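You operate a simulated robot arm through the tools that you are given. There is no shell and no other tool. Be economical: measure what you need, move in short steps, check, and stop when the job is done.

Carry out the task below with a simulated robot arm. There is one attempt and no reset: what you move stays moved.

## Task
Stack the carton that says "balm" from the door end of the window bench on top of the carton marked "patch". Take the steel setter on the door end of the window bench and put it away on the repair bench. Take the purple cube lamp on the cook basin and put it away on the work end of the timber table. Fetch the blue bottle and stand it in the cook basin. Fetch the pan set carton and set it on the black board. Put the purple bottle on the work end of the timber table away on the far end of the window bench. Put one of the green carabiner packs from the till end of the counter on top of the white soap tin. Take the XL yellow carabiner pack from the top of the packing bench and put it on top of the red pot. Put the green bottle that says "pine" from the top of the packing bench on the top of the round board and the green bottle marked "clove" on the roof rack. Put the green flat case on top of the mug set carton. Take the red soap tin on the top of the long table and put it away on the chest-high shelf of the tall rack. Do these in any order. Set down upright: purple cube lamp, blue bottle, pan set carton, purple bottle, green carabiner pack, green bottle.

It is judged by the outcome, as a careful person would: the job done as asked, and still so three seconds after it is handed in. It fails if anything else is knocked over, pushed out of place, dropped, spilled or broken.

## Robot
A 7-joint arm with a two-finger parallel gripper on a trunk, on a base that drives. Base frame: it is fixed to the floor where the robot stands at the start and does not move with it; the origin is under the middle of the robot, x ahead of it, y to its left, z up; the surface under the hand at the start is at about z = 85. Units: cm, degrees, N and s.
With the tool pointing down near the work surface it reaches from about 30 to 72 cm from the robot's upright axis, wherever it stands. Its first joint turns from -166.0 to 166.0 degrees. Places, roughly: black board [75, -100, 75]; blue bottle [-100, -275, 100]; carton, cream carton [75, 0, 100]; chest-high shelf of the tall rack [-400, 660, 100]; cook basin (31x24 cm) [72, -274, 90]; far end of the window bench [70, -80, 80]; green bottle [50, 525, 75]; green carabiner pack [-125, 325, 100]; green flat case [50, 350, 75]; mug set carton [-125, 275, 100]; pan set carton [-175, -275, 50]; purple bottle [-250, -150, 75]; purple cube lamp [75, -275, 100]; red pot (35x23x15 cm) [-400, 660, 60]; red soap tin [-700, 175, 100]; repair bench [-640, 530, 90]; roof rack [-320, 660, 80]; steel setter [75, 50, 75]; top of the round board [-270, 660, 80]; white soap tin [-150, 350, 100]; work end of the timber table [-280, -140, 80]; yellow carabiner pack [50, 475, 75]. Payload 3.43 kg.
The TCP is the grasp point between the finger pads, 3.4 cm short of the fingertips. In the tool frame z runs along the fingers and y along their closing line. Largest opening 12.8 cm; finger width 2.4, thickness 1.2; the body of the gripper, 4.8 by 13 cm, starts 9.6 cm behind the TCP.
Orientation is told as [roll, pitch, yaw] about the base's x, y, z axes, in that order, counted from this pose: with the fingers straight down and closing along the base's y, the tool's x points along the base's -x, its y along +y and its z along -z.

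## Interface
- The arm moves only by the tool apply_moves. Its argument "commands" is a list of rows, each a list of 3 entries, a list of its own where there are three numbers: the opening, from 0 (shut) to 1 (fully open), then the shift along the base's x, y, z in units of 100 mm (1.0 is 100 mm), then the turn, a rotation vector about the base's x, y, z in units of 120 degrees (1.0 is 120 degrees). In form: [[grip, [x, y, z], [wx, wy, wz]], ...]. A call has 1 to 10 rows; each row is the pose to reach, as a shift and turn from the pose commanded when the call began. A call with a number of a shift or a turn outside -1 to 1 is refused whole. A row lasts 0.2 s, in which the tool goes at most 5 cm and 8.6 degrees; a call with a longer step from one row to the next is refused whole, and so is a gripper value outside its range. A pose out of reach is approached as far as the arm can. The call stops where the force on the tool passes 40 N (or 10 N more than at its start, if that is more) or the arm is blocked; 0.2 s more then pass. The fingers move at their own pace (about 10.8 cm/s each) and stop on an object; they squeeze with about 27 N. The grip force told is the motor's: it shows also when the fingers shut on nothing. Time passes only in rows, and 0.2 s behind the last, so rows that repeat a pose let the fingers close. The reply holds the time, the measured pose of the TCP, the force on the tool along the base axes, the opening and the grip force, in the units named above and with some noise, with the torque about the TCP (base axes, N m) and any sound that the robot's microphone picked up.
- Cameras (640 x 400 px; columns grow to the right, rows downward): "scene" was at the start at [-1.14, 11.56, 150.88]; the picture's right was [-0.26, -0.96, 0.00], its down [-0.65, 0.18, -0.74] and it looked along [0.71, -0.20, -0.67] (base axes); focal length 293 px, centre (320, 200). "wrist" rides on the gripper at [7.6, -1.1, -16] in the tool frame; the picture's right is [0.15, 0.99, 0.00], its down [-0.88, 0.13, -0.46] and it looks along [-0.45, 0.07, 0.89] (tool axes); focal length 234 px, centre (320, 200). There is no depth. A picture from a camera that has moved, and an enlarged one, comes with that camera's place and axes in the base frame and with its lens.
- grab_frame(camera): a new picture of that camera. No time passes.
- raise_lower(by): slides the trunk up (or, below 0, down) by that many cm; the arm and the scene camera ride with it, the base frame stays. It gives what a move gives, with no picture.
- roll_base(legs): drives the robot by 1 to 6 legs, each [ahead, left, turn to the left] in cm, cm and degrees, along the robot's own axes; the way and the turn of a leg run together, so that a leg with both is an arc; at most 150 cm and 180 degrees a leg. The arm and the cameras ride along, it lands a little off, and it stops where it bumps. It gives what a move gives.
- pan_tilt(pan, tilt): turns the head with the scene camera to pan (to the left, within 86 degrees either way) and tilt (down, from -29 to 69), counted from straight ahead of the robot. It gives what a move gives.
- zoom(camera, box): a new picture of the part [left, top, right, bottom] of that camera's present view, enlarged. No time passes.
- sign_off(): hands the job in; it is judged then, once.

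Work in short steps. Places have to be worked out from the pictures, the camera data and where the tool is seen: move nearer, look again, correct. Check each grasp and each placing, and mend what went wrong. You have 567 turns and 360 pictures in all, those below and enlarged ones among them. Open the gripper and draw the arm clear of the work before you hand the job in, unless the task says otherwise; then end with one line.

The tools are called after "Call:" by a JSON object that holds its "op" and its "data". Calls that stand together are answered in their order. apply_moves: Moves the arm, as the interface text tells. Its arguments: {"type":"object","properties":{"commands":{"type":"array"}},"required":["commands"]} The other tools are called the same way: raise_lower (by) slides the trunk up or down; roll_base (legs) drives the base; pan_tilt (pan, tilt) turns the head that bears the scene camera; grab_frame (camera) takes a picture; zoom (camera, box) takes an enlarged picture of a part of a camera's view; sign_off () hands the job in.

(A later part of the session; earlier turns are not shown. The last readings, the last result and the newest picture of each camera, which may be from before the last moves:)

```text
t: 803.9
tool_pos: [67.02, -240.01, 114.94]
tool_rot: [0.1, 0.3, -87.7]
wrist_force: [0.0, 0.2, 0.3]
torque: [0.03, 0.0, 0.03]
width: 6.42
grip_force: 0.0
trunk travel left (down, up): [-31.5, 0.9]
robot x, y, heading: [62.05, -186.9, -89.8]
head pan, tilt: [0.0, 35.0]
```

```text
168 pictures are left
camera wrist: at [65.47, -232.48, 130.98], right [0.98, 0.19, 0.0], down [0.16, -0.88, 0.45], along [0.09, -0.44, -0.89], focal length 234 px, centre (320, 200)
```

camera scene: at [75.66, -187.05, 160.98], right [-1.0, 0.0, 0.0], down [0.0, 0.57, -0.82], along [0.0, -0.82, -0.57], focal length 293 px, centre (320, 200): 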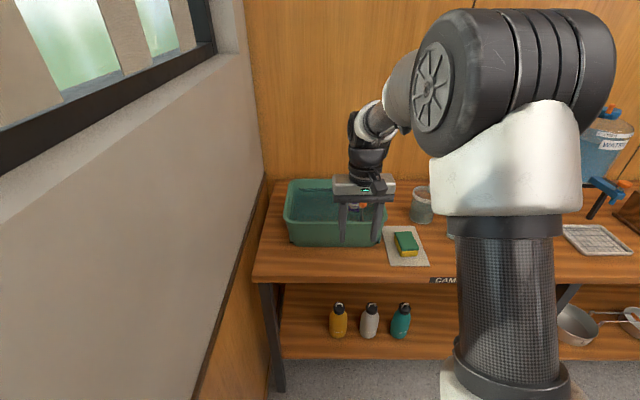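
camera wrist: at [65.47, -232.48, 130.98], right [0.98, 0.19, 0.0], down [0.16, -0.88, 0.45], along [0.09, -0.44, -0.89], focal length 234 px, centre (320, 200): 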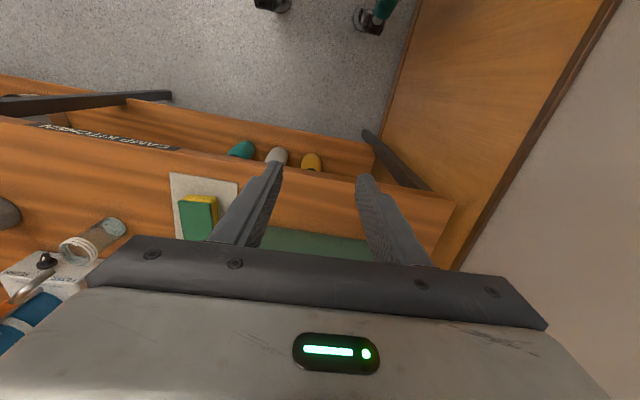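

I zoom into the basin.

Call:
{"op": "zoom", "data": {"camera": "scene", "box": [270, 160, 410, 260]}}

Call:
{"op": "apply_moves", "data": {"commands": [[0.6, [-0.4, 0, 0], [0, 0, 0]], [0.6, [-0.8, 0, 0], [0, 0, 0]], [0.6, [-1.0, -0.4, 0], [0, 0, 0]], [0.6, [-1.0, -0.8, 0], [0, 0, 0]]]}}

Call:
{"op": "zoom", "data": {"camera": "scene", "box": [270, 160, 430, 260]}}

Call:
{"op": "grab_frame", "data": {"camera": "wrist"}}

```text
4.00 times, centred on (340, 210) of scene
camera zoom: at [75.66, -187.05, 160.98], right [-1.0, 0.0, 0.0], down [0.0, 0.57, -0.82], along [0.0, -0.82, -0.57], focal length 1171 px, centre (240, 160)
```

zoom: 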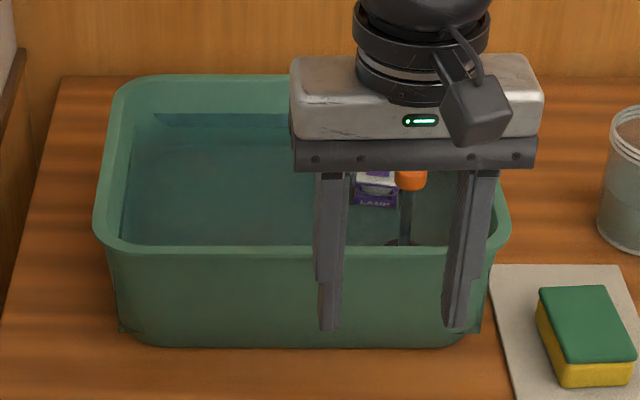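

```text
t: 804.9
tool_pos: [56.83, -247.99, 114.93]
tool_rot: [0.3, 0.3, -87.7]
wrist_force: [0.6, -1.1, 0.1]
torque: [0.03, 0.01, 0.0]
width: 7.69
grip_force: 0.0
trunk travel left (down, up): [-31.5, 0.9]
robot x, y, heading: [61.8, -186.92, -89.8]
head pan, tilt: [0.0, 35.0]
```

```text
4.00 times, centred on (350, 210) of scene
camera zoom: at [75.65, -187.12, 160.97], right [-1.0, 0.0, 0.0], down [0.0, 0.57, -0.82], along [0.0, -0.82, -0.57], focal length 1171 px, centre (200, 160)
```

zoom: 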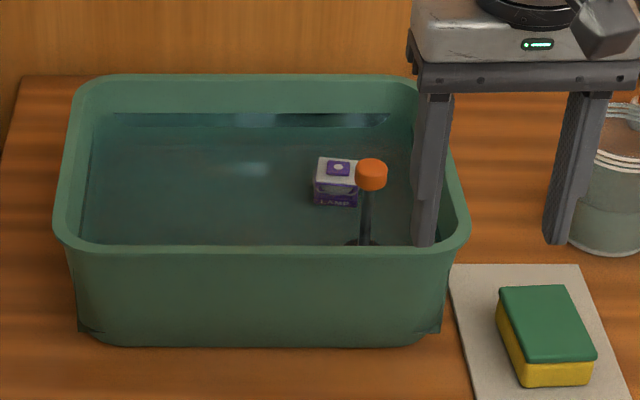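

```text
165 pictures are left
camera wrist: at [55.5, -240.58, 130.93], right [0.98, 0.19, 0.01], down [0.16, -0.88, 0.45], along [0.09, -0.44, -0.89], focal length 234 px, centre (320, 200)
```

wrist: 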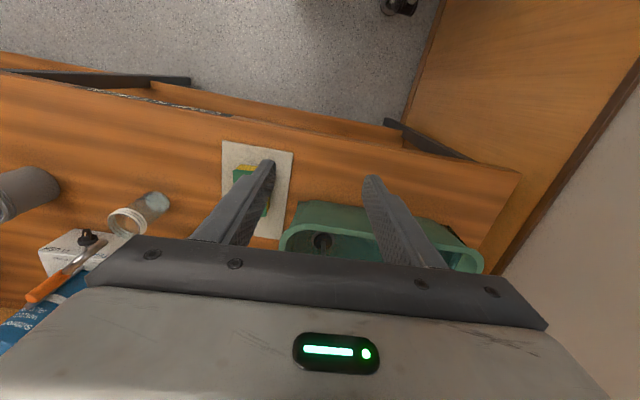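

The lamp is a ~3.5 cm cube at roughly (62.3,−280) with an orange plug stick beside it. I drive 24 cm closer (base fits under the shelf) and look from above.

Call:
{"op": "roll_base", "data": {"legs": [[24, 0, 0]]}}

Call:
{"op": "grab_frame", "data": {"camera": "wrist"}}

Call:
{"op": "grab_frame", "data": {"camera": "scene"}}

```text
t: 806.7
tool_pos: [57.18, -271.98, 114.93]
tool_rot: [0.1, 0.3, -87.5]
wrist_force: [-0.1, 0.7, -0.3]
torque: [-0.02, -0.02, -0.01]
width: 7.68
grip_force: 0.1
trunk travel left (down, up): [-31.5, 0.9]
robot x, y, heading: [61.81, -210.87, -89.7]
head pan, tilt: [0.0, 35.0]
```

```text
164 pictures are left
camera wrist: at [55.72, -264.51, 130.96], right [0.98, 0.19, 0.0], down [0.16, -0.88, 0.45], along [0.09, -0.44, -0.89], focal length 234 px, centre (320, 200)
```

wrist: 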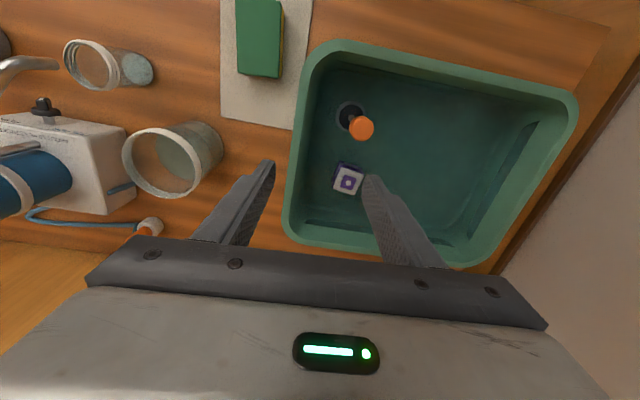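

```text
163 pictures are left
camera scene: at [75.79, -211.06, 160.97], right [-1.0, -0.01, 0.0], down [0.0, 0.57, -0.82], along [0.01, -0.82, -0.57], focal length 293 px, centre (320, 200)
```

scene: 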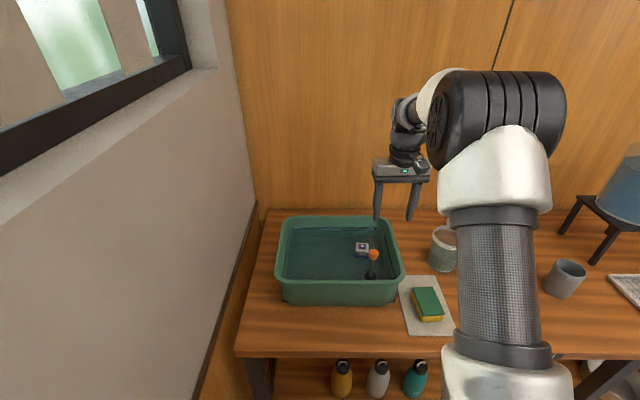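

I zoom the wrist view for the lamp's orientation.

Call:
{"op": "zoom", "data": {"camera": "wrist", "box": [280, 80, 440, 220]}}

Call:
{"op": "zoom", "data": {"camera": "scene", "box": [270, 210, 410, 310]}}

```text
2.86 times, centred on (360, 150) of wrist
camera zoom: at [55.72, -264.51, 130.96], right [0.98, 0.19, 0.0], down [0.16, -0.88, 0.45], along [0.09, -0.44, -0.89], focal length 669 px, centre (206, 343)
```

zoom: 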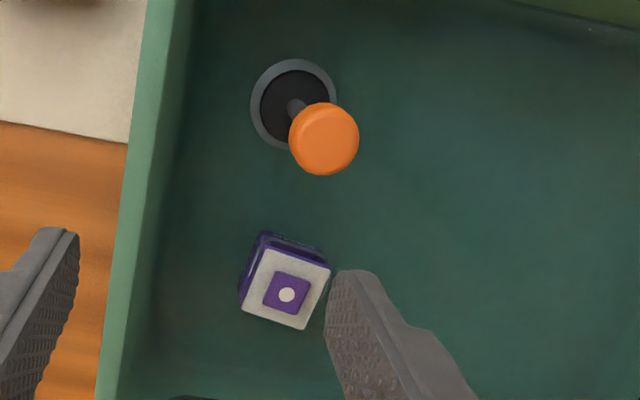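

```text
4.00 times, centred on (340, 260) of scene
camera zoom: at [75.79, -211.06, 160.97], right [-1.0, -0.01, 0.0], down [0.0, 0.57, -0.82], along [0.01, -0.82, -0.57], focal length 1171 px, centre (240, -40)
```

zoom: 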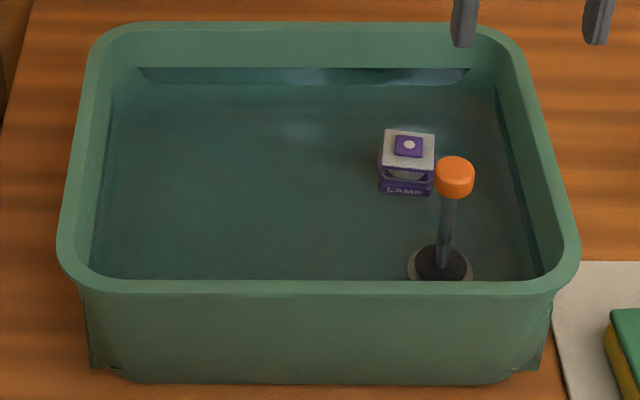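

Lamp cube: top ≈(63.5,−278.5,95.5), side 3.7, yaw −3°. I move over it and align.

Call:
{"op": "apply_moves", "data": {"commands": [[0.45, [0.3, -0.3, 0], [0, 0, -0.02]], [0.45, [0.62, -0.65, 0], [0, 0, -0.045]], [0.45, [0.62, -0.65, -0.4], [0, 0, -0.045]], [0.45, [0.62, -0.65, -0.8], [0, 0, -0.045]]]}}

Call:
{"op": "zoom", "data": {"camera": "wrist", "box": [240, 80, 400, 220]}}

```text
t: 807.7
tool_pos: [63.38, -278.48, 107.02]
tool_rot: [0.2, 0.4, -93.1]
wrist_force: [0.5, -0.4, 0.3]
torque: [0.01, -0.01, 0.01]
width: 5.77
grip_force: 0.1
trunk travel left (down, up): [-31.5, 0.9]
robot x, y, heading: [61.86, -210.9, -89.6]
head pan, tilt: [0.0, 35.0]
```

```text
2.86 times, centred on (320, 150) of wrist
camera zoom: at [62.67, -270.92, 123.0], right [1.0, 0.09, 0.0], down [0.08, -0.89, 0.45], along [0.05, -0.45, -0.89], focal length 669 px, centre (320, 343)
```

zoom: 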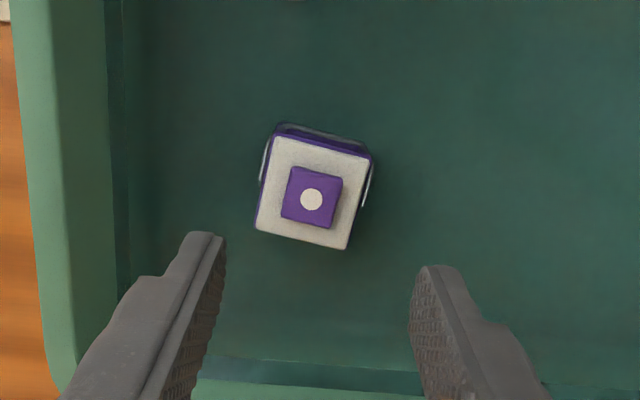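

Lamp at (63.2,−277.9), yaw −7°. I adjust and descend into the basin.

Call:
{"op": "apply_moves", "data": {"commands": [[0.47, [-0.01, 0.06, -0.1], [0, 0, -0.03]], [0.47, [-0.01, 0.06, -0.5], [0, 0, -0.03]], [0.47, [-0.01, 0.06, -0.8], [0, 0, -0.03]]]}}

Call:
{"op": "zoom", "data": {"camera": "wrist", "box": [240, 100, 400, 240]}}

```text
t: 808.5
tool_pos: [63.3, -277.89, 98.99]
tool_rot: [0.2, 0.3, -96.7]
wrist_force: [0.1, 0.5, -0.1]
torque: [-0.02, 0.0, 0.01]
width: 6.01
grip_force: 0.0
trunk travel left (down, up): [-31.5, 0.9]
robot x, y, heading: [61.97, -210.67, -89.6]
head pan, tilt: [0.0, 35.0]
```

```text
2.86 times, centred on (320, 170) of wrist
camera zoom: at [63.07, -270.27, 114.9], right [1.0, 0.03, 0.0], down [0.03, -0.89, 0.45], along [0.02, -0.45, -0.89], focal length 669 px, centre (320, 286)
```

zoom: 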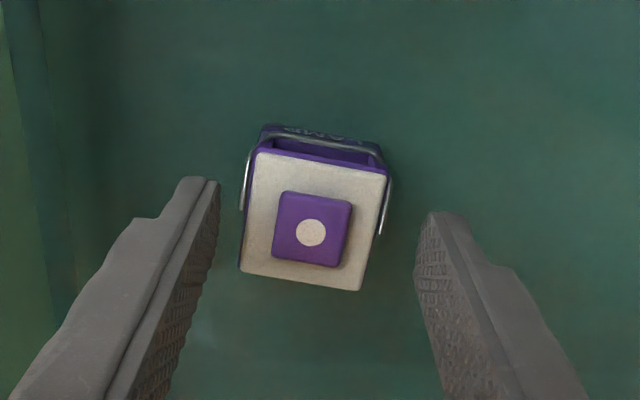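

Aligned. I lower to z≈95, close, and lift straight up.

Call:
{"op": "apply_moves", "data": {"commands": [[0.47, [0, 0, -0.2], [0, 0, 0]], [0.47, [0, 0.01, -0.4], [0, 0, 0]], [0, [0, 0.01, -0.4], [0, 0, 0]], [0, [0, 0.01, -0.4], [0, 0, 0]], [0, [0, 0.01, -0.4], [0, 0, 0]]]}}

Call:
{"op": "apply_moves", "data": {"commands": [[0, [0, 0, 0.2], [0, 0, 0]], [0, [0, 0, 0.5], [0, 0, 0]], [0, [0, 0, 1.0], [0, 0, 0]]]}}

Call:
{"op": "grab_frame", "data": {"camera": "wrist"}}

```text
t: 809.7
tool_pos: [63.39, -277.81, 95.02]
tool_rot: [0.3, 0.3, -96.6]
wrist_force: [0.5, 0.4, -0.2]
torque: [0.0, 0.01, 0.02]
width: 4.15
grip_force: 27.2
trunk travel left (down, up): [-31.5, 0.9]
robot x, y, heading: [62.21, -210.64, -89.4]
head pan, tilt: [0.0, 35.0]
```

```text
t: 810.5
tool_pos: [63.21, -277.75, 104.9]
tool_rot: [0.2, 0.3, -96.6]
wrist_force: [-0.2, 0.6, -1.8]
torque: [0.04, 0.03, 0.03]
width: 4.16
grip_force: 27.2
trunk travel left (down, up): [-31.5, 0.9]
robot x, y, heading: [61.62, -211.06, -89.7]
head pan, tilt: [0.0, 35.0]
```

```text
158 pictures are left
camera wrist: at [62.91, -270.15, 121.06], right [1.0, 0.03, 0.0], down [0.03, -0.89, 0.45], along [0.02, -0.45, -0.89], focal length 234 px, centre (320, 200)
```

wrist: 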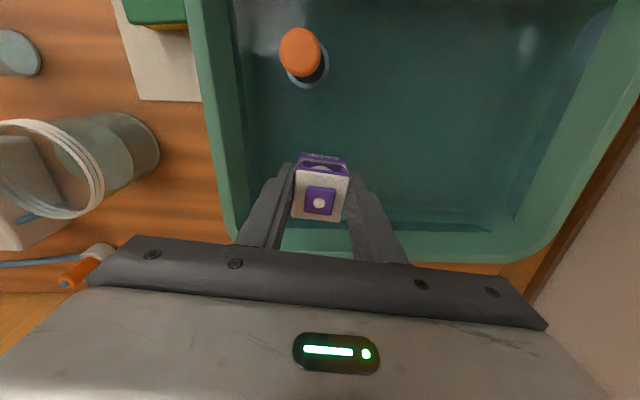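

The lamp is held. I raise, back out, and drive west toward the timber table's end.

Call:
{"op": "apply_moves", "data": {"commands": [[0, [0, 0, 0.4], [0, 0, 0]], [0, [0, 0, 0.8], [0, 0, 0]], [0, [0, 0.4, 1.0], [0, 0, 0.02]], [0, [0, 0.8, 1.0], [0, 0, 0.04]], [0, [0, 1.0, 1.0], [0, 0, 0.055]]]}}

Call:
{"op": "roll_base", "data": {"legs": [[-28, 0, 0], [0, -70, 0], [0, 0, -90], [120, 0, 0]]}}

Call:
{"op": "pan_tilt", "data": {"pan": 0, "tilt": 25}}

Call:
{"op": "grab_frame", "data": {"camera": "scene"}}

```text
t: 811.7
tool_pos: [63.4, -267.69, 114.94]
tool_rot: [0.3, 0.2, -89.9]
wrist_force: [-0.2, 0.9, -0.3]
torque: [0.0, 0.0, -0.02]
width: 4.16
grip_force: 27.0
trunk travel left (down, up): [-31.5, 0.9]
robot x, y, heading: [62.3, -210.96, -89.5]
head pan, tilt: [0.0, 35.0]
```

```text
t: 830.0
tool_pos: [-184.47, -186.7, 114.99]
tool_rot: [0.3, 0.2, -179.7]
wrist_force: [-0.2, -0.3, -0.8]
torque: [0.0, -0.02, -0.03]
width: 4.19
grip_force: 27.3
trunk travel left (down, up): [-31.5, 0.9]
robot x, y, heading: [-127.6, -185.05, -179.5]
head pan, tilt: [0.0, 35.0]
```

```text
t: 830.7
tool_pos: [-184.41, -186.65, 114.97]
tool_rot: [0.1, 0.4, -179.7]
wrist_force: [-0.4, -0.2, -1.3]
torque: [0.0, -0.04, 0.01]
width: 4.15
grip_force: 26.8
trunk travel left (down, up): [-31.5, 0.9]
robot x, y, heading: [-127.7, -185.14, -179.5]
head pan, tilt: [0.0, 25.0]
```

```text
157 pictures are left
camera scene: at [-127.93, -199.26, 162.55], right [-0.01, 1.0, 0.0], down [0.42, 0.0, -0.91], along [-0.91, -0.01, -0.42], focal length 293 px, centre (320, 200)
```

scene: 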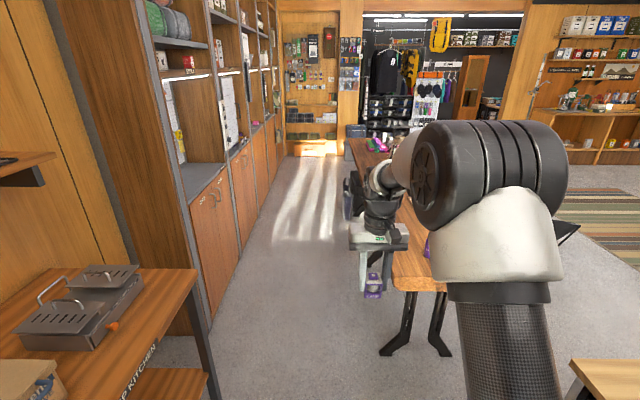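

I'll approach the timber table from its south side. I drive west along the passage, then turn north.

Call:
{"op": "roll_base", "data": {"legs": [[0, 14, 0], [126, 0, 0], [0, 14, 0], [0, 0, -90]]}}

Call:
{"op": "pan_tilt", "data": {"pan": 0, "tilt": 40}}

Call:
{"op": "grab_frame", "data": {"camera": "scene"}}

Call:
{"op": "grab_frame", "data": {"camera": "wrist"}}

```text
t: 844.1
tool_pos: [-255.16, -158.52, 115.03]
tool_rot: [0.2, 0.4, 91.4]
wrist_force: [-0.2, 0.8, -1.2]
torque: [0.01, -0.01, 0.01]
width: 4.16
grip_force: 27.2
trunk travel left (down, up): [-31.5, 0.9]
robot x, y, heading: [-252.29, -215.22, 91.8]
head pan, tilt: [0.0, 25.0]
```

```text
t: 844.9
tool_pos: [-255.11, -158.55, 115.02]
tool_rot: [0.1, 0.4, 91.4]
wrist_force: [0.3, -0.3, -0.8]
torque: [0.0, -0.02, 0.0]
width: 4.16
grip_force: 27.2
trunk travel left (down, up): [-31.5, 0.9]
robot x, y, heading: [-252.5, -215.06, 91.8]
head pan, tilt: [0.0, 40.0]
```

```text
156 pictures are left
camera scene: at [-266.53, -216.36, 160.23], right [1.0, 0.03, 0.0], down [0.02, -0.64, -0.77], along [-0.02, 0.77, -0.64], focal length 293 px, centre (320, 200)
```

scene: 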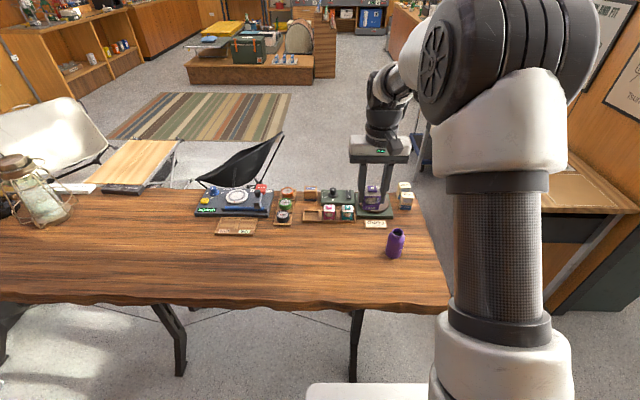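

```text
155 pictures are left
camera wrist: at [-253.76, -165.99, 131.01], right [-0.99, -0.17, 0.0], down [-0.15, 0.88, 0.45], along [-0.08, 0.44, -0.89], focal length 234 px, centre (320, 200)
```

wrist: 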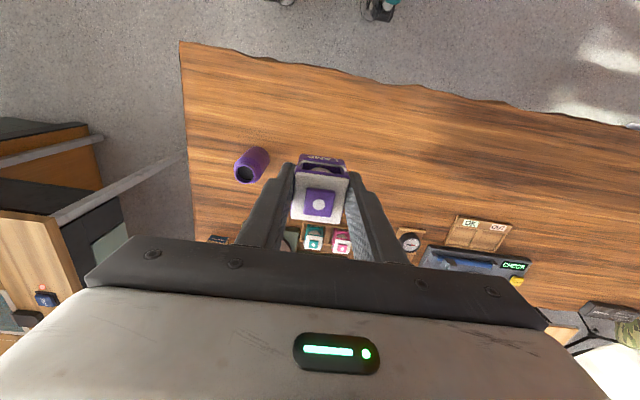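

I zoom on the table's lamp tray.

Call:
{"op": "zoom", "data": {"camera": "scene", "box": [190, 170, 430, 270]}}

Call:
{"op": "zoom", "data": {"camera": "wrist", "box": [200, 130, 400, 260]}}

```text
2.67 times, centred on (310, 220) of scene
camera zoom: at [-266.53, -216.36, 160.23], right [1.0, 0.03, 0.0], down [0.02, -0.64, -0.77], along [-0.02, 0.77, -0.64], focal length 781 px, centre (347, 147)
```

zoom: 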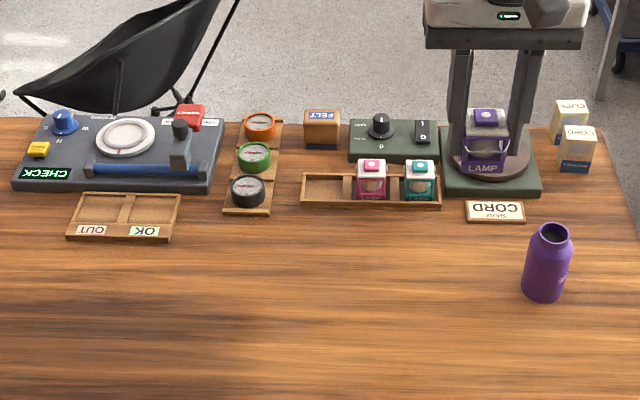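

```text
3.08 times, centred on (300, 195) of wrist
camera zoom: at [-253.76, -165.99, 131.01], right [-0.99, -0.17, 0.0], down [-0.15, 0.88, 0.45], along [-0.08, 0.44, -0.89], focal length 720 px, centre (382, 215)
```

zoom: 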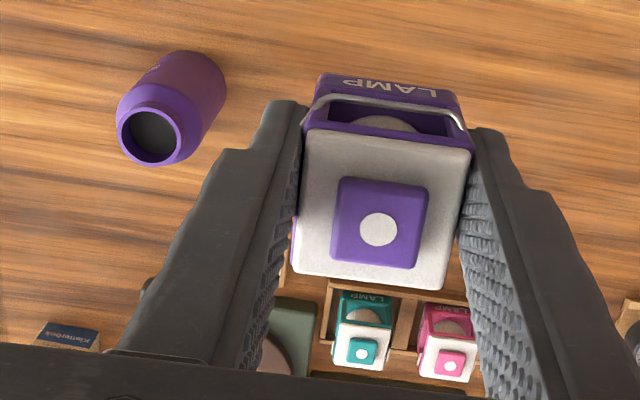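

The tray's compartments are tight, so I'll set the lamp on clear tabletop at about (−271,−146). I move there and lower.

Call:
{"op": "apply_moves", "data": {"commands": [[0, [-0.4, 0.25, 0], [0, 0, 0]], [0, [-0.8, 0.5, 0], [0, 0, 0]], [0, [-1.0, 0.8, 0], [0, 0, 0]], [0, [-1.0, 1.0, 0], [0, 0, 0]]]}}

Call:
{"op": "apply_moves", "data": {"commands": [[0, [-0.4, 0.2, 0], [0, 0, 0]], [0, [-0.6, 0.25, 0], [0, 0, 0]]]}}

Call:
{"op": "raise_lower", "data": {"by": -22}}

Call:
{"op": "grab_frame", "data": {"camera": "scene"}}

Call:
{"op": "grab_frame", "data": {"camera": "wrist"}}

```text
t: 845.9
tool_pos: [-265.27, -148.56, 114.84]
tool_rot: [0.2, 0.3, 91.5]
wrist_force: [-1.0, 0.0, -0.2]
torque: [-0.02, -0.03, -0.04]
width: 4.16
grip_force: 27.1
trunk travel left (down, up): [-31.5, 0.9]
robot x, y, heading: [-252.13, -215.14, 91.9]
head pan, tilt: [0.0, 40.0]
```

```text
t: 846.5
tool_pos: [-271.21, -146.14, 114.81]
tool_rot: [0.2, 0.4, 91.4]
wrist_force: [-0.4, 0.6, -0.5]
torque: [-0.01, 0.0, -0.01]
width: 4.17
grip_force: 26.8
trunk travel left (down, up): [-31.5, 0.9]
robot x, y, heading: [-252.27, -215.17, 92.0]
head pan, tilt: [0.0, 40.0]
```

```text
t: 848.8
tool_pos: [-271.03, -146.09, 92.93]
tool_rot: [0.2, 0.3, 91.3]
wrist_force: [0.1, -0.5, -0.2]
torque: [0.0, 0.04, 0.01]
width: 4.15
grip_force: 27.0
trunk travel left (down, up): [-9.5, 22.9]
robot x, y, heading: [-252.33, -215.32, 91.7]
head pan, tilt: [0.0, 40.0]
```

```text
152 pictures are left
camera scene: at [-266.53, -216.36, 138.23], right [1.0, 0.03, 0.0], down [0.02, -0.64, -0.77], along [-0.02, 0.77, -0.64], focal length 293 px, centre (320, 200)
```

scene: 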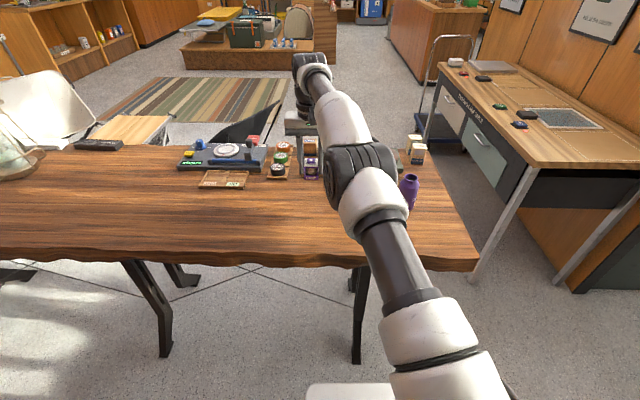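

```text
151 pictures are left
camera wrist: at [-269.68, -153.56, 108.94], right [-0.99, -0.17, 0.0], down [-0.15, 0.88, 0.45], along [-0.08, 0.44, -0.89], focal length 234 px, centre (320, 200)
```

wrist: 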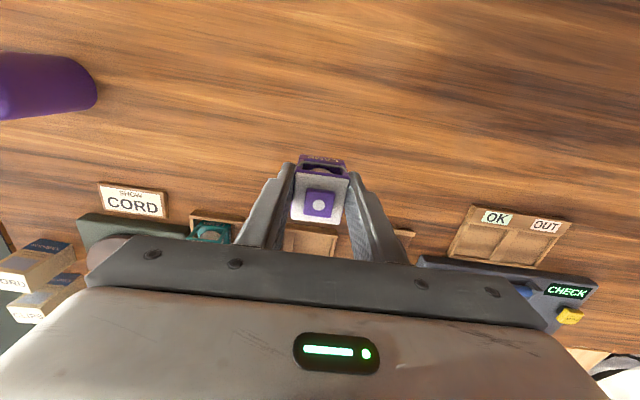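

The spot is clear (tray ~12 cm beyond). I lower.

Call:
{"op": "apply_moves", "data": {"commands": [[0, [0, 0, -0.4], [0, 0, 0]], [0, [0, 0, -0.8], [0, 0, 0]]]}}

Call:
{"op": "apply_moves", "data": {"commands": [[0, [0, 0, -0.06], [0, 0, 0]], [0, [0, 0, -0.12], [0, 0, 0]], [0, [0, 0, -0.18], [0, 0, 0]], [0, [0, 0, -0.24], [0, 0, 0]]]}}

```text
t: 849.4
tool_pos: [-271.0, -146.05, 84.94]
tool_rot: [0.1, 0.2, 91.4]
wrist_force: [-0.6, -0.6, -0.8]
torque: [-0.01, 0.0, -0.01]
width: 4.16
grip_force: 27.0
trunk travel left (down, up): [-9.5, 22.9]
robot x, y, heading: [-252.47, -215.48, 92.0]
head pan, tilt: [0.0, 40.0]
```

```text
t: 850.4
tool_pos: [-271.16, -146.12, 83.4]
tool_rot: [0.2, -0.2, 91.4]
wrist_force: [1.2, -10.8, 19.6]
torque: [-0.57, -0.58, -0.28]
width: 4.15
grip_force: 27.2
trunk travel left (down, up): [-9.5, 22.9]
robot x, y, heading: [-252.11, -215.35, 91.8]
head pan, tilt: [0.0, 40.0]
stopped in row 4: the force on the tool passed its limit at 43 N (the readings are from after the stop); the commanded pose is now the measured one
```

Contact. I ease up, release gently and rise.

Call:
{"op": "apply_moves", "data": {"commands": [[0, [0, 0, 0.03], [0, 0, 0]], [0.47, [0, 0, 0.03], [0, 0, 0]], [0.47, [0, 0, 0.03], [0, 0, 0]], [0.47, [0, 0, 0.3], [0, 0, 0]], [0.47, [0, 0, 0.7], [0, 0, 0]], [0.47, [0, 0, 1.0], [0, 0, 0]]]}}

Call:
{"op": "grab_frame", "data": {"camera": "wrist"}}

```text
t: 851.8
tool_pos: [-271.06, -146.04, 93.06]
tool_rot: [0.2, -0.1, 91.4]
wrist_force: [0.3, 0.4, 0.2]
torque: [-0.02, -0.01, 0.01]
width: 6.03
grip_force: 0.1
trunk travel left (down, up): [-9.5, 22.9]
robot x, y, heading: [-253.04, -215.41, 91.8]
head pan, tilt: [0.0, 40.0]
```

```text
150 pictures are left
camera wrist: at [-269.64, -153.57, 109.02], right [-0.99, -0.17, 0.0], down [-0.15, 0.88, 0.46], along [-0.08, 0.45, -0.89], focal length 234 px, centre (320, 200)
```

wrist: 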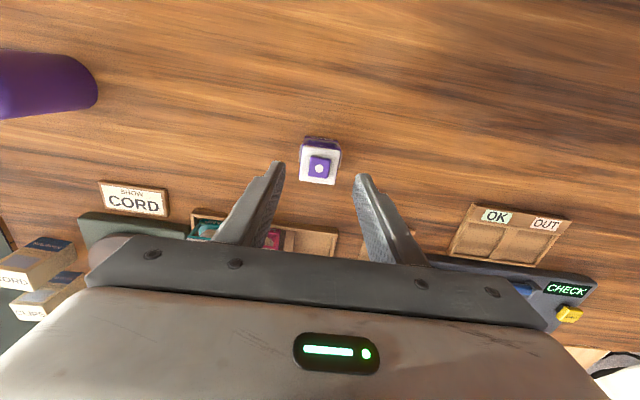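

The lamp stands upright. The purple bottle is at about (−242.8,−148.8), ~12 cm tall. I move the arm over it.

Call:
{"op": "apply_moves", "data": {"commands": [[0.8, [0, 0, 0.45], [0, 0, 0]], [0.8, [0.2, 0, 0.8], [0, 0, 0]], [0.8, [0.6, -0.1, 0.8], [0, 0, 0]], [0.8, [1.0, -0.1, 0.8], [0, 0, 0]]]}}

Call:
{"op": "apply_moves", "data": {"commands": [[0.8, [0.45, -0.1, 0], [0, 0, 0]], [0.8, [0.9, -0.18, 0], [0, 0, 0]]]}}

Call:
{"op": "apply_moves", "data": {"commands": [[0.8, [0.45, 0, 0], [0, 0, 0]], [0.8, [0.9, 0, 0], [0, 0, 0]]]}}

Call:
{"op": "grab_frame", "data": {"camera": "wrist"}}

```text
t: 852.8
tool_pos: [-261.01, -146.99, 101.19]
tool_rot: [0.1, -0.1, 91.4]
wrist_force: [-1.0, 0.2, 0.3]
torque: [0.0, -0.07, 0.01]
width: 10.24
grip_force: 0.1
out of reach, approached as far as the arm can: row 1, 2
trunk travel left (down, up): [-9.5, 22.9]
robot x, y, heading: [-252.24, -215.03, 91.8]
head pan, tilt: [0.0, 40.0]
```

```text
t: 853.4
tool_pos: [-252.03, -148.92, 101.14]
tool_rot: [0.3, -0.2, 91.5]
wrist_force: [-0.3, 0.3, -0.3]
torque: [0.0, -0.08, 0.01]
width: 10.22
grip_force: 0.0
trunk travel left (down, up): [-9.5, 22.9]
robot x, y, heading: [-252.31, -215.37, 91.7]
head pan, tilt: [0.0, 40.0]
```

```text
t: 854.0
tool_pos: [-243.08, -148.82, 101.0]
tool_rot: [0.3, 0.0, 91.5]
wrist_force: [0.1, 0.0, 0.4]
torque: [0.0, -0.01, 0.01]
width: 10.22
grip_force: 0.0
trunk travel left (down, up): [-9.5, 22.9]
robot x, y, heading: [-252.41, -215.17, 91.8]
head pan, tilt: [0.0, 40.0]
```

```text
149 pictures are left
camera wrist: at [-241.63, -156.35, 116.98], right [-0.99, -0.17, 0.0], down [-0.15, 0.88, 0.46], along [-0.08, 0.45, -0.89], focal length 234 px, centre (320, 200)
```

wrist: 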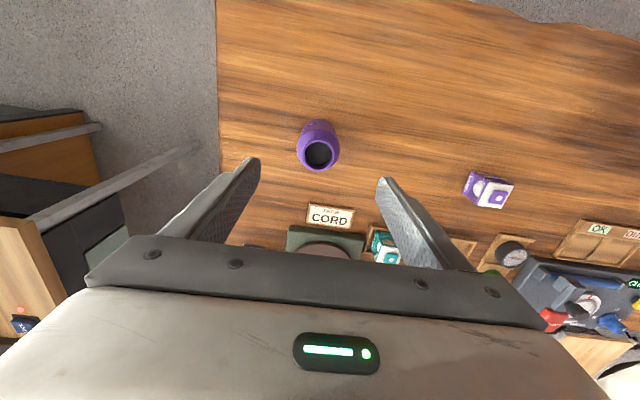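

The bottle's neck is at (−242.8,−149.2), aligned. I descend around it and close.

Call:
{"op": "apply_moves", "data": {"commands": [[0.8, [0.03, -0.04, -0.4], [0, 0, 0]], [0.8, [0.03, -0.04, -0.8], [0, 0, 0]]]}}

Call:
{"op": "apply_moves", "data": {"commands": [[0.8, [0, 0, -0.35], [0, 0, 0]], [0.8, [0, 0, -0.65], [0, 0, 0]], [0, [0, 0, -0.65], [0, 0, 0]], [0, [0, 0, -0.65], [0, 0, 0]], [0, [0, 0, -0.65], [0, 0, 0]]]}}

Call:
{"op": "apply_moves", "data": {"commands": [[0, [0, 0, 0.3], [0, 0, 0]], [0, [0, 0, 0.7], [0, 0, 0]]]}}

Call:
{"op": "grab_frame", "data": {"camera": "wrist"}}

```text
t: 854.6
tool_pos: [-242.76, -149.15, 93.03]
tool_rot: [0.2, -0.1, 91.2]
wrist_force: [0.0, -0.5, 0.1]
torque: [0.0, -0.04, -0.04]
width: 10.26
grip_force: 0.1
trunk travel left (down, up): [-9.5, 22.9]
robot x, y, heading: [-252.74, -214.9, 91.7]
head pan, tilt: [0.0, 40.0]
```

```text
t: 855.8
tool_pos: [-243.02, -149.1, 86.57]
tool_rot: [0.4, -0.2, 91.3]
wrist_force: [-0.3, -1.3, 1.1]
torque: [0.0, 0.03, -0.01]
width: 5.25
grip_force: 27.3
trunk travel left (down, up): [-9.5, 22.9]
robot x, y, heading: [-252.35, -215.22, 92.0]
head pan, tilt: [0.0, 40.0]
```

```text
t: 856.4
tool_pos: [-242.77, -149.2, 93.49]
tool_rot: [0.3, 0.0, 91.4]
wrist_force: [0.4, -1.5, -2.0]
torque: [-0.02, -0.02, 0.02]
width: 5.28
grip_force: 27.0
trunk travel left (down, up): [-9.5, 22.9]
robot x, y, heading: [-252.15, -215.14, 91.9]
head pan, tilt: [0.0, 40.0]
```

```text
148 pictures are left
camera wrist: at [-241.35, -156.66, 109.51], right [-0.99, -0.17, 0.0], down [-0.15, 0.88, 0.46], along [-0.08, 0.45, -0.89], focal length 234 px, centre (320, 200)
```

wrist: 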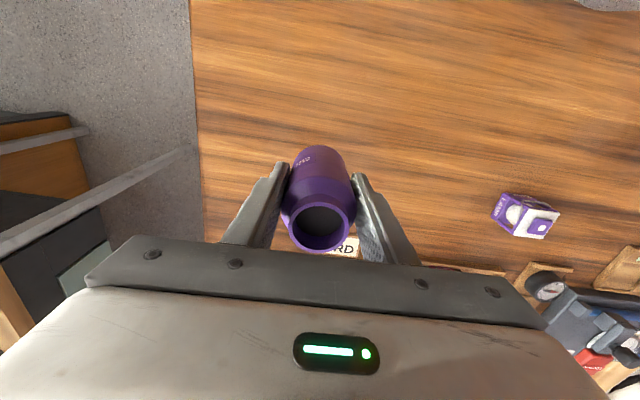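

Purple bottle held. I raise the trunk, retract, turn, and drive to the window bench's far end.

Call:
{"op": "raise_lower", "data": {"by": 22}}

Call:
{"op": "apply_moves", "data": {"commands": [[0, [-0.3, -0.3, 0], [0, 0, 0]], [0, [-0.6, -0.6, 0], [0, 0, 0]], [0, [-0.9, -1.0, 0], [0, 0, 0]]]}}

Call:
{"op": "roll_base", "data": {"legs": [[0, 0, -92], [0, 15, 0], [150, 0, 0], [90, 0, 0], [0, 105, 0]]}}

Call:
{"op": "pan_tilt", "data": {"pan": 0, "tilt": 35}}

Call:
{"op": "grab_frame", "data": {"camera": "scene"}}

```text
t: 858.8
tool_pos: [-242.78, -149.13, 115.68]
tool_rot: [0.2, 0.0, 91.5]
wrist_force: [-0.1, 0.2, -2.1]
torque: [-0.03, 0.01, 0.02]
width: 5.27
grip_force: 27.3
trunk travel left (down, up): [-31.5, 0.9]
robot x, y, heading: [-252.36, -215.38, 91.9]
head pan, tilt: [0.0, 40.0]
```

```text
t: 859.5
tool_pos: [-251.77, -159.25, 115.49]
tool_rot: [0.2, -0.1, 91.5]
wrist_force: [0.2, 0.6, -1.6]
torque: [-0.06, -0.01, -0.01]
width: 5.29
grip_force: 26.8
trunk travel left (down, up): [-31.5, 0.9]
robot x, y, heading: [-252.35, -215.14, 92.1]
head pan, tilt: [0.0, 40.0]
```

```text
t: 887.0
tool_pos: [45.79, -99.82, 115.58]
tool_rot: [0.2, -0.2, -1.1]
wrist_force: [-0.8, 0.0, -1.9]
torque: [0.02, 0.02, -0.01]
width: 5.28
grip_force: 27.2
trunk travel left (down, up): [-31.5, 0.9]
robot x, y, heading: [-10.04, -97.17, -0.5]
head pan, tilt: [0.0, 40.0]
```

```text
t: 887.7
tool_pos: [45.92, -99.76, 115.64]
tool_rot: [0.3, -0.1, -1.1]
wrist_force: [0.6, -0.6, -2.0]
torque: [0.01, 0.04, 0.0]
width: 5.31
grip_force: 27.3
trunk travel left (down, up): [-31.5, 0.9]
robot x, y, heading: [-10.21, -96.79, -0.8]
head pan, tilt: [0.0, 35.0]
```

```text
147 pictures are left
camera scene: at [-10.15, -83.02, 160.97], right [-0.01, -1.0, 0.0], down [-0.57, 0.01, -0.82], along [0.82, -0.01, -0.57], focal length 293 px, centre (320, 200)
```

scene: 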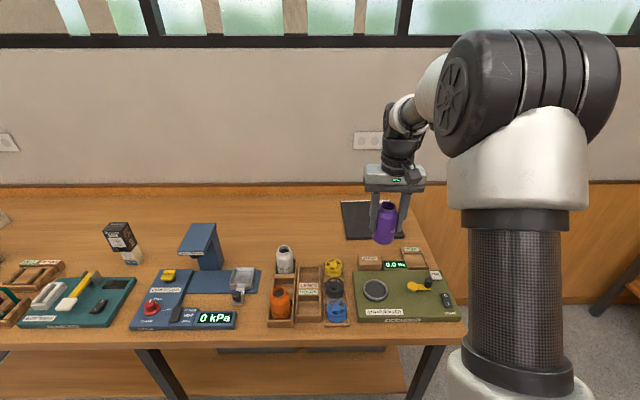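

The area behind the bottle trays near (71,−78) is clear. I shift left and forward.

Call:
{"op": "roll_base", "data": {"legs": [[0, 19, 0.5], [10, 0, 0]]}}

Call:
{"op": "apply_moves", "data": {"commands": [[0, [0.4, 0.1, 0], [0, 0, 0]], [0, [0.8, 0.2, 0], [0, 0, 0]], [0, [1.0, 0.3, 0], [0, 0, 0]]]}}

Call:
{"op": "apply_moves", "data": {"commands": [[0, [0.3, 0, 0], [0, 0, 0]], [0, [0.45, 0, -0.3], [0, 0, 0]], [0, [0.45, 0, -0.7], [0, 0, 0]], [0, [0.45, 0, -1.0], [0, 0, 0]]]}}

Call:
{"op": "grab_frame", "data": {"camera": "wrist"}}

Call:
{"op": "grab_frame", "data": {"camera": "scene"}}

```text
t: 890.9
tool_pos: [56.05, -80.23, 115.62]
tool_rot: [0.3, -0.2, -0.6]
wrist_force: [0.4, -0.5, -2.3]
torque: [-0.02, -0.02, -0.04]
width: 5.27
grip_force: 26.9
trunk travel left (down, up): [-31.5, 0.9]
robot x, y, heading: [0.05, -77.98, -0.1]
head pan, tilt: [0.0, 35.0]
```

```text
t: 891.7
tool_pos: [66.06, -77.27, 115.63]
tool_rot: [0.2, 0.0, -0.5]
wrist_force: [-1.1, 0.2, -2.0]
torque: [-0.01, 0.03, 0.02]
width: 5.28
grip_force: 26.7
trunk travel left (down, up): [-31.5, 0.9]
robot x, y, heading: [-0.27, -77.92, -0.1]
head pan, tilt: [0.0, 35.0]
```

```text
t: 892.7
tool_pos: [70.63, -77.18, 105.65]
tool_rot: [0.3, 0.1, -0.6]
wrist_force: [-0.1, -0.2, -1.4]
torque: [0.02, 0.0, 0.0]
width: 5.23
grip_force: 26.5
trunk travel left (down, up): [-31.5, 0.9]
robot x, y, heading: [0.02, -77.12, -0.2]
head pan, tilt: [0.0, 35.0]
```

```text
146 pictures are left
camera wrist: at [63.0, -78.25, 121.5], right [-0.14, 0.99, 0.0], down [0.88, 0.12, 0.46], along [0.45, 0.07, -0.89], focal length 234 px, centre (320, 200)
```

wrist: 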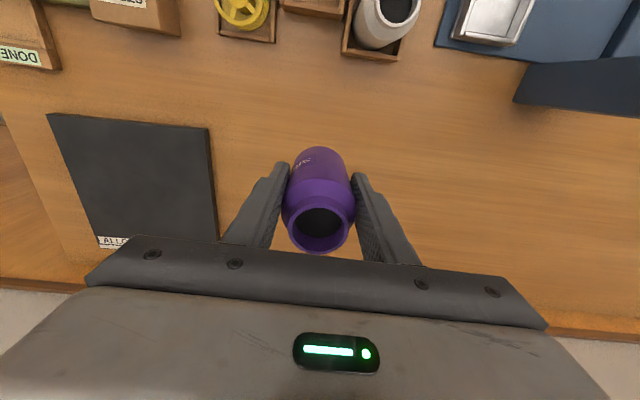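

```text
145 pictures are left
camera scene: at [-0.22, -63.86, 160.98], right [0.0, -1.0, 0.0], down [-0.57, 0.0, -0.82], along [0.82, 0.0, -0.57], focal length 293 px, centre (320, 200)
```

scene: 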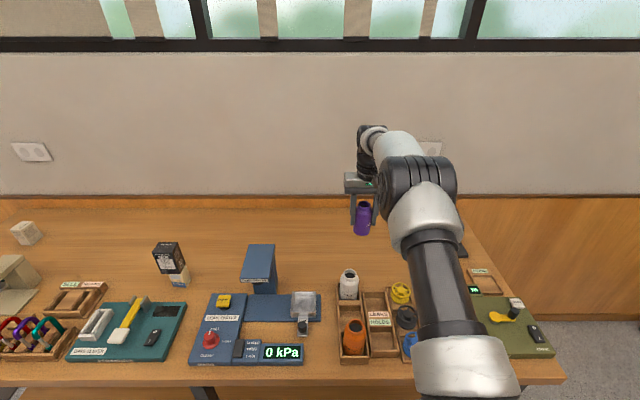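

Clear spot. I shift 5 cm away from the black board, then lower.

Call:
{"op": "apply_moves", "data": {"commands": [[0, [0, 0.35, 0], [0, 0, 0]], [0, [0, 0.55, -0.3], [0, 0, 0]], [0, [0, 0.55, -0.7], [0, 0, 0]], [0, [0, 0.55, -1.0], [0, 0, 0]]]}}

Call:
{"op": "apply_moves", "data": {"commands": [[0, [0, 0, -0.15], [0, 0, 0]], [0, [0, 0, -0.25], [0, 0, 0]], [0, [0, 0, -0.32], [0, 0, 0]], [0, [0, 0, -0.38], [0, 0, 0]]]}}

```text
t: 893.7
tool_pos: [70.61, -71.71, 95.62]
tool_rot: [0.3, -0.1, -0.6]
wrist_force: [0.1, 0.2, -1.8]
torque: [-0.01, 0.03, 0.01]
width: 5.26
grip_force: 27.1
trunk travel left (down, up): [-31.5, 0.9]
robot x, y, heading: [0.18, -77.76, -0.3]
head pan, tilt: [0.0, 35.0]
```

```text
t: 894.7
tool_pos: [70.67, -71.75, 91.82]
tool_rot: [0.3, -0.1, -0.6]
wrist_force: [-0.3, 0.1, -2.0]
torque: [0.03, -0.01, -0.02]
width: 5.28
grip_force: 26.8
trunk travel left (down, up): [-31.5, 0.9]
robot x, y, heading: [0.11, -77.39, -0.2]
head pan, tilt: [0.0, 35.0]
```

Call:
{"op": "apply_moves", "data": {"commands": [[0, [0, 0, -0.04], [0, 0, 0]], [0, [0, 0, -0.08], [0, 0, 0]], [0, [0, 0, -0.11], [0, 0, 0]]]}}

```text
t: 895.5
tool_pos: [70.63, -71.67, 91.0]
tool_rot: [0.3, -0.7, -0.6]
wrist_force: [1.7, -1.1, 21.0]
torque: [-0.58, -0.13, 0.0]
width: 5.3
grip_force: 27.3
trunk travel left (down, up): [-31.5, 0.9]
robot x, y, heading: [-0.04, -77.65, -0.3]
head pan, tilt: [0.0, 35.0]
```

Contact. I ease up, release, and rise.

Call:
{"op": "apply_moves", "data": {"commands": [[0, [0, 0, 0.025], [0, 0, 0]], [0.65, [0, 0, 0.025], [0, 0, 0]], [0.65, [0, 0, 0.025], [0, 0, 0]], [0.65, [0, 0, 0.3], [0, 0, 0]], [0.65, [0, 0, 0.7], [0, 0, 0]], [0.65, [0, 0, 1.0], [0, 0, 0]]]}}

Call:
{"op": "apply_moves", "data": {"commands": [[0.65, [0, 0, 0.45], [0, 0, 0]], [0.65, [0, 0, 0.9], [0, 0, 0]], [0.65, [-0.45, 0, 0.9], [0, 0, 0]], [0.65, [-0.9, 0, 0.9], [0, 0, 0]]]}}

Call:
{"op": "grab_frame", "data": {"camera": "scene"}}

```text
t: 896.9
tool_pos: [70.52, -71.73, 100.77]
tool_rot: [0.3, 0.0, -0.6]
wrist_force: [-0.7, 1.0, -1.0]
torque: [0.04, 0.03, -0.01]
width: 8.31
grip_force: 0.0
trunk travel left (down, up): [-31.5, 0.9]
robot x, y, heading: [0.02, -77.21, -0.1]
head pan, tilt: [0.0, 35.0]
```

```text
t: 897.9
tool_pos: [61.55, -71.79, 109.88]
tool_rot: [0.2, -0.3, -0.6]
wrist_force: [-0.3, 0.1, 0.5]
torque: [-0.01, -0.01, -0.04]
width: 8.28
grip_force: 0.0
trunk travel left (down, up): [-31.5, 0.9]
robot x, y, heading: [0.04, -77.48, -0.3]
head pan, tilt: [0.0, 35.0]
```

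```text
144 pictures are left
camera scene: at [-0.32, -63.86, 160.98], right [0.0, -1.0, 0.0], down [-0.57, 0.0, -0.82], along [0.82, 0.0, -0.57], focal length 293 px, centre (320, 200)
```

scene: 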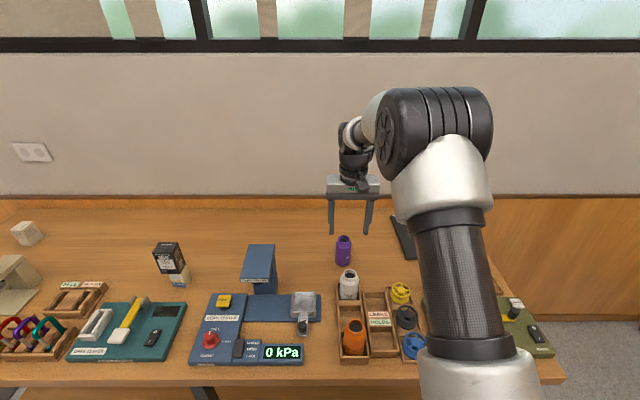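

The purple bottle stands. Next the pan set carton on the kitchen's lower shelf: I drive there and look.

Call:
{"op": "roll_base", "data": {"legs": [[-15, 0, 0], [0, -110, 0], [0, 0, -90], [0, -130, 0]]}}

Call:
{"op": "pan_tilt", "data": {"pan": 0, "tilt": 40}}

Call:
{"op": "grab_frame", "data": {"camera": "scene"}}

```text
t: 926.0
tool_pos: [-140.79, -248.11, 109.8]
tool_rot: [0.3, 0.0, -91.3]
wrist_force: [-0.1, -0.5, -0.1]
torque: [-0.05, -0.04, 0.0]
width: 8.32
grip_force: 0.1
trunk travel left (down, up): [-31.5, 0.9]
robot x, y, heading: [-145.58, -186.5, -91.2]
head pan, tilt: [0.0, 35.0]
```

```text
t: 926.7
tool_pos: [-140.85, -247.97, 109.66]
tool_rot: [0.3, -0.1, -91.4]
wrist_force: [0.9, 0.0, 0.2]
torque: [-0.01, 0.02, -0.03]
width: 8.32
grip_force: 0.2
trunk travel left (down, up): [-31.5, 0.9]
robot x, y, heading: [-145.78, -186.41, -91.1]
head pan, tilt: [0.0, 40.0]
```

```text
143 pictures are left
camera scene: at [-131.9, -186.44, 160.22], right [-1.0, 0.02, 0.0], down [0.01, 0.64, -0.77], along [-0.01, -0.77, -0.64], focal length 293 px, centre (320, 200)
```

scene: 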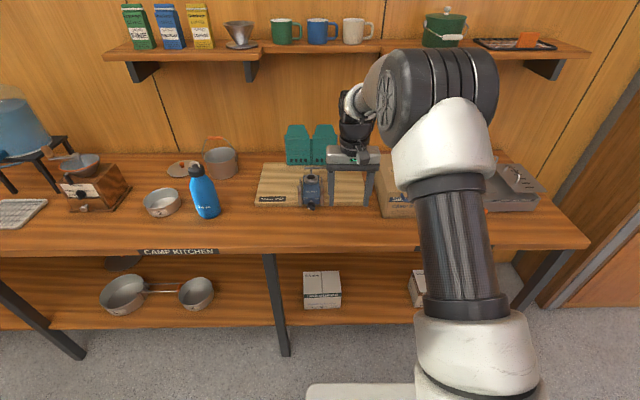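

Call:
{"op": "zoom", "data": {"camera": "scene", "box": [280, 250, 480, 330]}}

Call:
{"op": "zoom", "data": {"camera": "scene", "box": [130, 130, 290, 240]}}

```text
3.20 times, centred on (380, 290) of scene
camera zoom: at [-131.9, -186.44, 160.22], right [-1.0, 0.02, 0.0], down [0.01, 0.64, -0.77], along [-0.01, -0.77, -0.64], focal length 937 px, centre (128, -88)
```

zoom: 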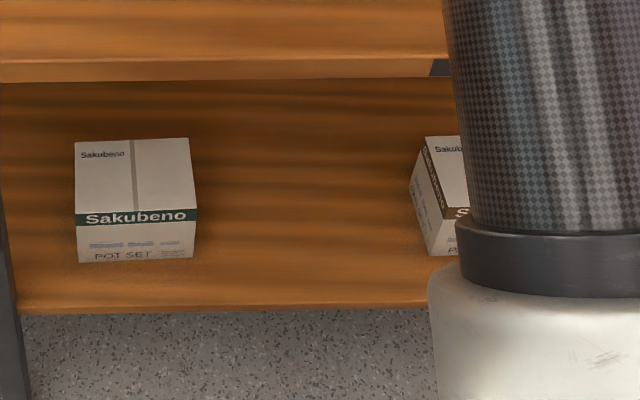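

```text
3.64 times, centred on (210, 185) of scene
camera zoom: at [-131.9, -186.44, 160.22], right [-1.0, 0.02, 0.0], down [0.01, 0.64, -0.77], along [-0.01, -0.77, -0.64], focal length 1065 px, centre (720, 254)
```

zoom: 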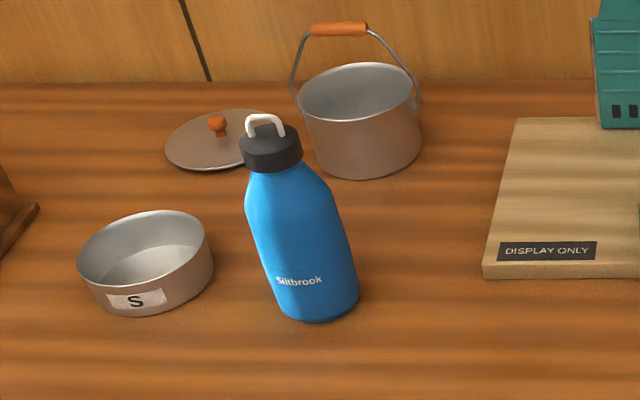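

The left carton is POT SET; the right one (brown band) should be PAN SET. I strafe right to see it.

Call:
{"op": "roll_base", "data": {"legs": [[0, -34, 1], [0, 0, 0]]}}

Call:
{"op": "pan_tilt", "data": {"pan": 0, "tilt": 50}}

Call:
{"op": "zoom", "data": {"camera": "scene", "box": [200, 120, 440, 300]}}

```text
t: 930.9
tool_pos: [-173.58, -247.68, 109.85]
tool_rot: [0.3, -0.1, -90.2]
wrist_force: [-0.2, 0.2, 0.0]
torque: [0.0, 0.0, 0.01]
width: 8.29
grip_force: 0.0
trunk travel left (down, up): [-31.5, 0.9]
robot x, y, heading: [-179.9, -186.12, -89.8]
head pan, tilt: [0.0, 40.0]
```

```text
t: 931.6
tool_pos: [-173.56, -247.64, 109.8]
tool_rot: [0.4, -0.2, -90.1]
wrist_force: [0.0, 0.2, 0.1]
torque: [0.04, 0.03, -0.01]
width: 8.32
grip_force: 0.1
trunk travel left (down, up): [-31.5, 0.9]
robot x, y, heading: [-179.97, -186.14, -89.9]
head pan, tilt: [0.0, 50.0]
```

```text
2.22 times, centred on (320, 210) of scene
camera zoom: at [-166.13, -185.12, 158.81], right [-1.0, 0.0, 0.0], down [0.0, 0.77, -0.64], along [0.0, -0.64, -0.77], focal length 651 px, centre (320, 178)
```

zoom: 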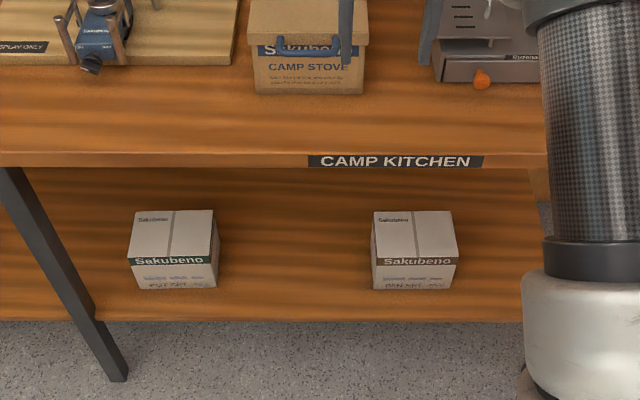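

PAN SET is the right carton; triangulated centre ≈(−186,−265), z 32–44, about 16×12×12 — grippable only across its 12 cm depth. I'll approach from the bench's west end. I turn to face east and reverse to that end.

Call:
{"op": "apply_moves", "data": {"commands": [[1, [0, 0.3, 0.3], [0, 0, 0]], [1, [0, 0.6, 0.6], [0, 0, 0]]]}}

Call:
{"op": "roll_base", "data": {"legs": [[0, 0, 90], [0, -22, 0], [-72, 0, 0]]}}

Call:
{"op": "pan_tilt", "data": {"pan": -20, "tilt": 40}}

Call:
{"op": "grab_frame", "data": {"camera": "scene"}}

```text
t: 932.2
tool_pos: [-173.6, -241.48, 115.72]
tool_rot: [0.2, -0.1, -90.2]
wrist_force: [-0.2, 0.1, 0.0]
torque: [-0.04, -0.02, -0.02]
width: 12.8
grip_force: 0.1
trunk travel left (down, up): [-31.5, 0.9]
robot x, y, heading: [-180.04, -186.18, -90.1]
head pan, tilt: [0.0, 50.0]
```

```text
t: 942.4
tool_pos: [-196.63, -202.61, 115.7]
tool_rot: [0.4, -0.2, 0.4]
wrist_force: [0.8, -0.5, 0.4]
torque: [0.01, -0.04, -0.02]
width: 12.81
grip_force: 0.1
trunk travel left (down, up): [-31.5, 0.9]
robot x, y, heading: [-251.96, -209.73, 0.6]
head pan, tilt: [0.0, 50.0]
```

```text
t: 943.2
tool_pos: [-196.59, -202.49, 115.57]
tool_rot: [0.3, 0.0, 0.4]
wrist_force: [0.3, 0.1, -0.8]
torque: [-0.01, 0.02, 0.0]
width: 12.81
grip_force: 0.1
trunk travel left (down, up): [-31.5, 0.9]
robot x, y, heading: [-251.95, -209.23, 0.9]
head pan, tilt: [-20.0, 40.0]
```

```text
139 pictures are left
camera scene: at [-253.24, -198.5, 160.22], right [-0.33, -0.94, 0.0], down [-0.61, 0.21, -0.77], along [0.72, -0.25, -0.64], focal length 293 px, centre (320, 200)
```

scene: 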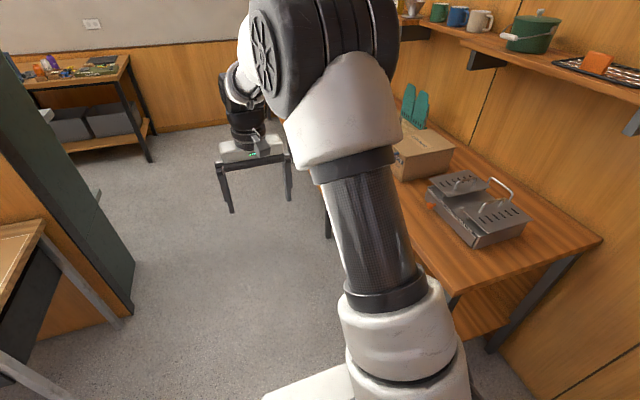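

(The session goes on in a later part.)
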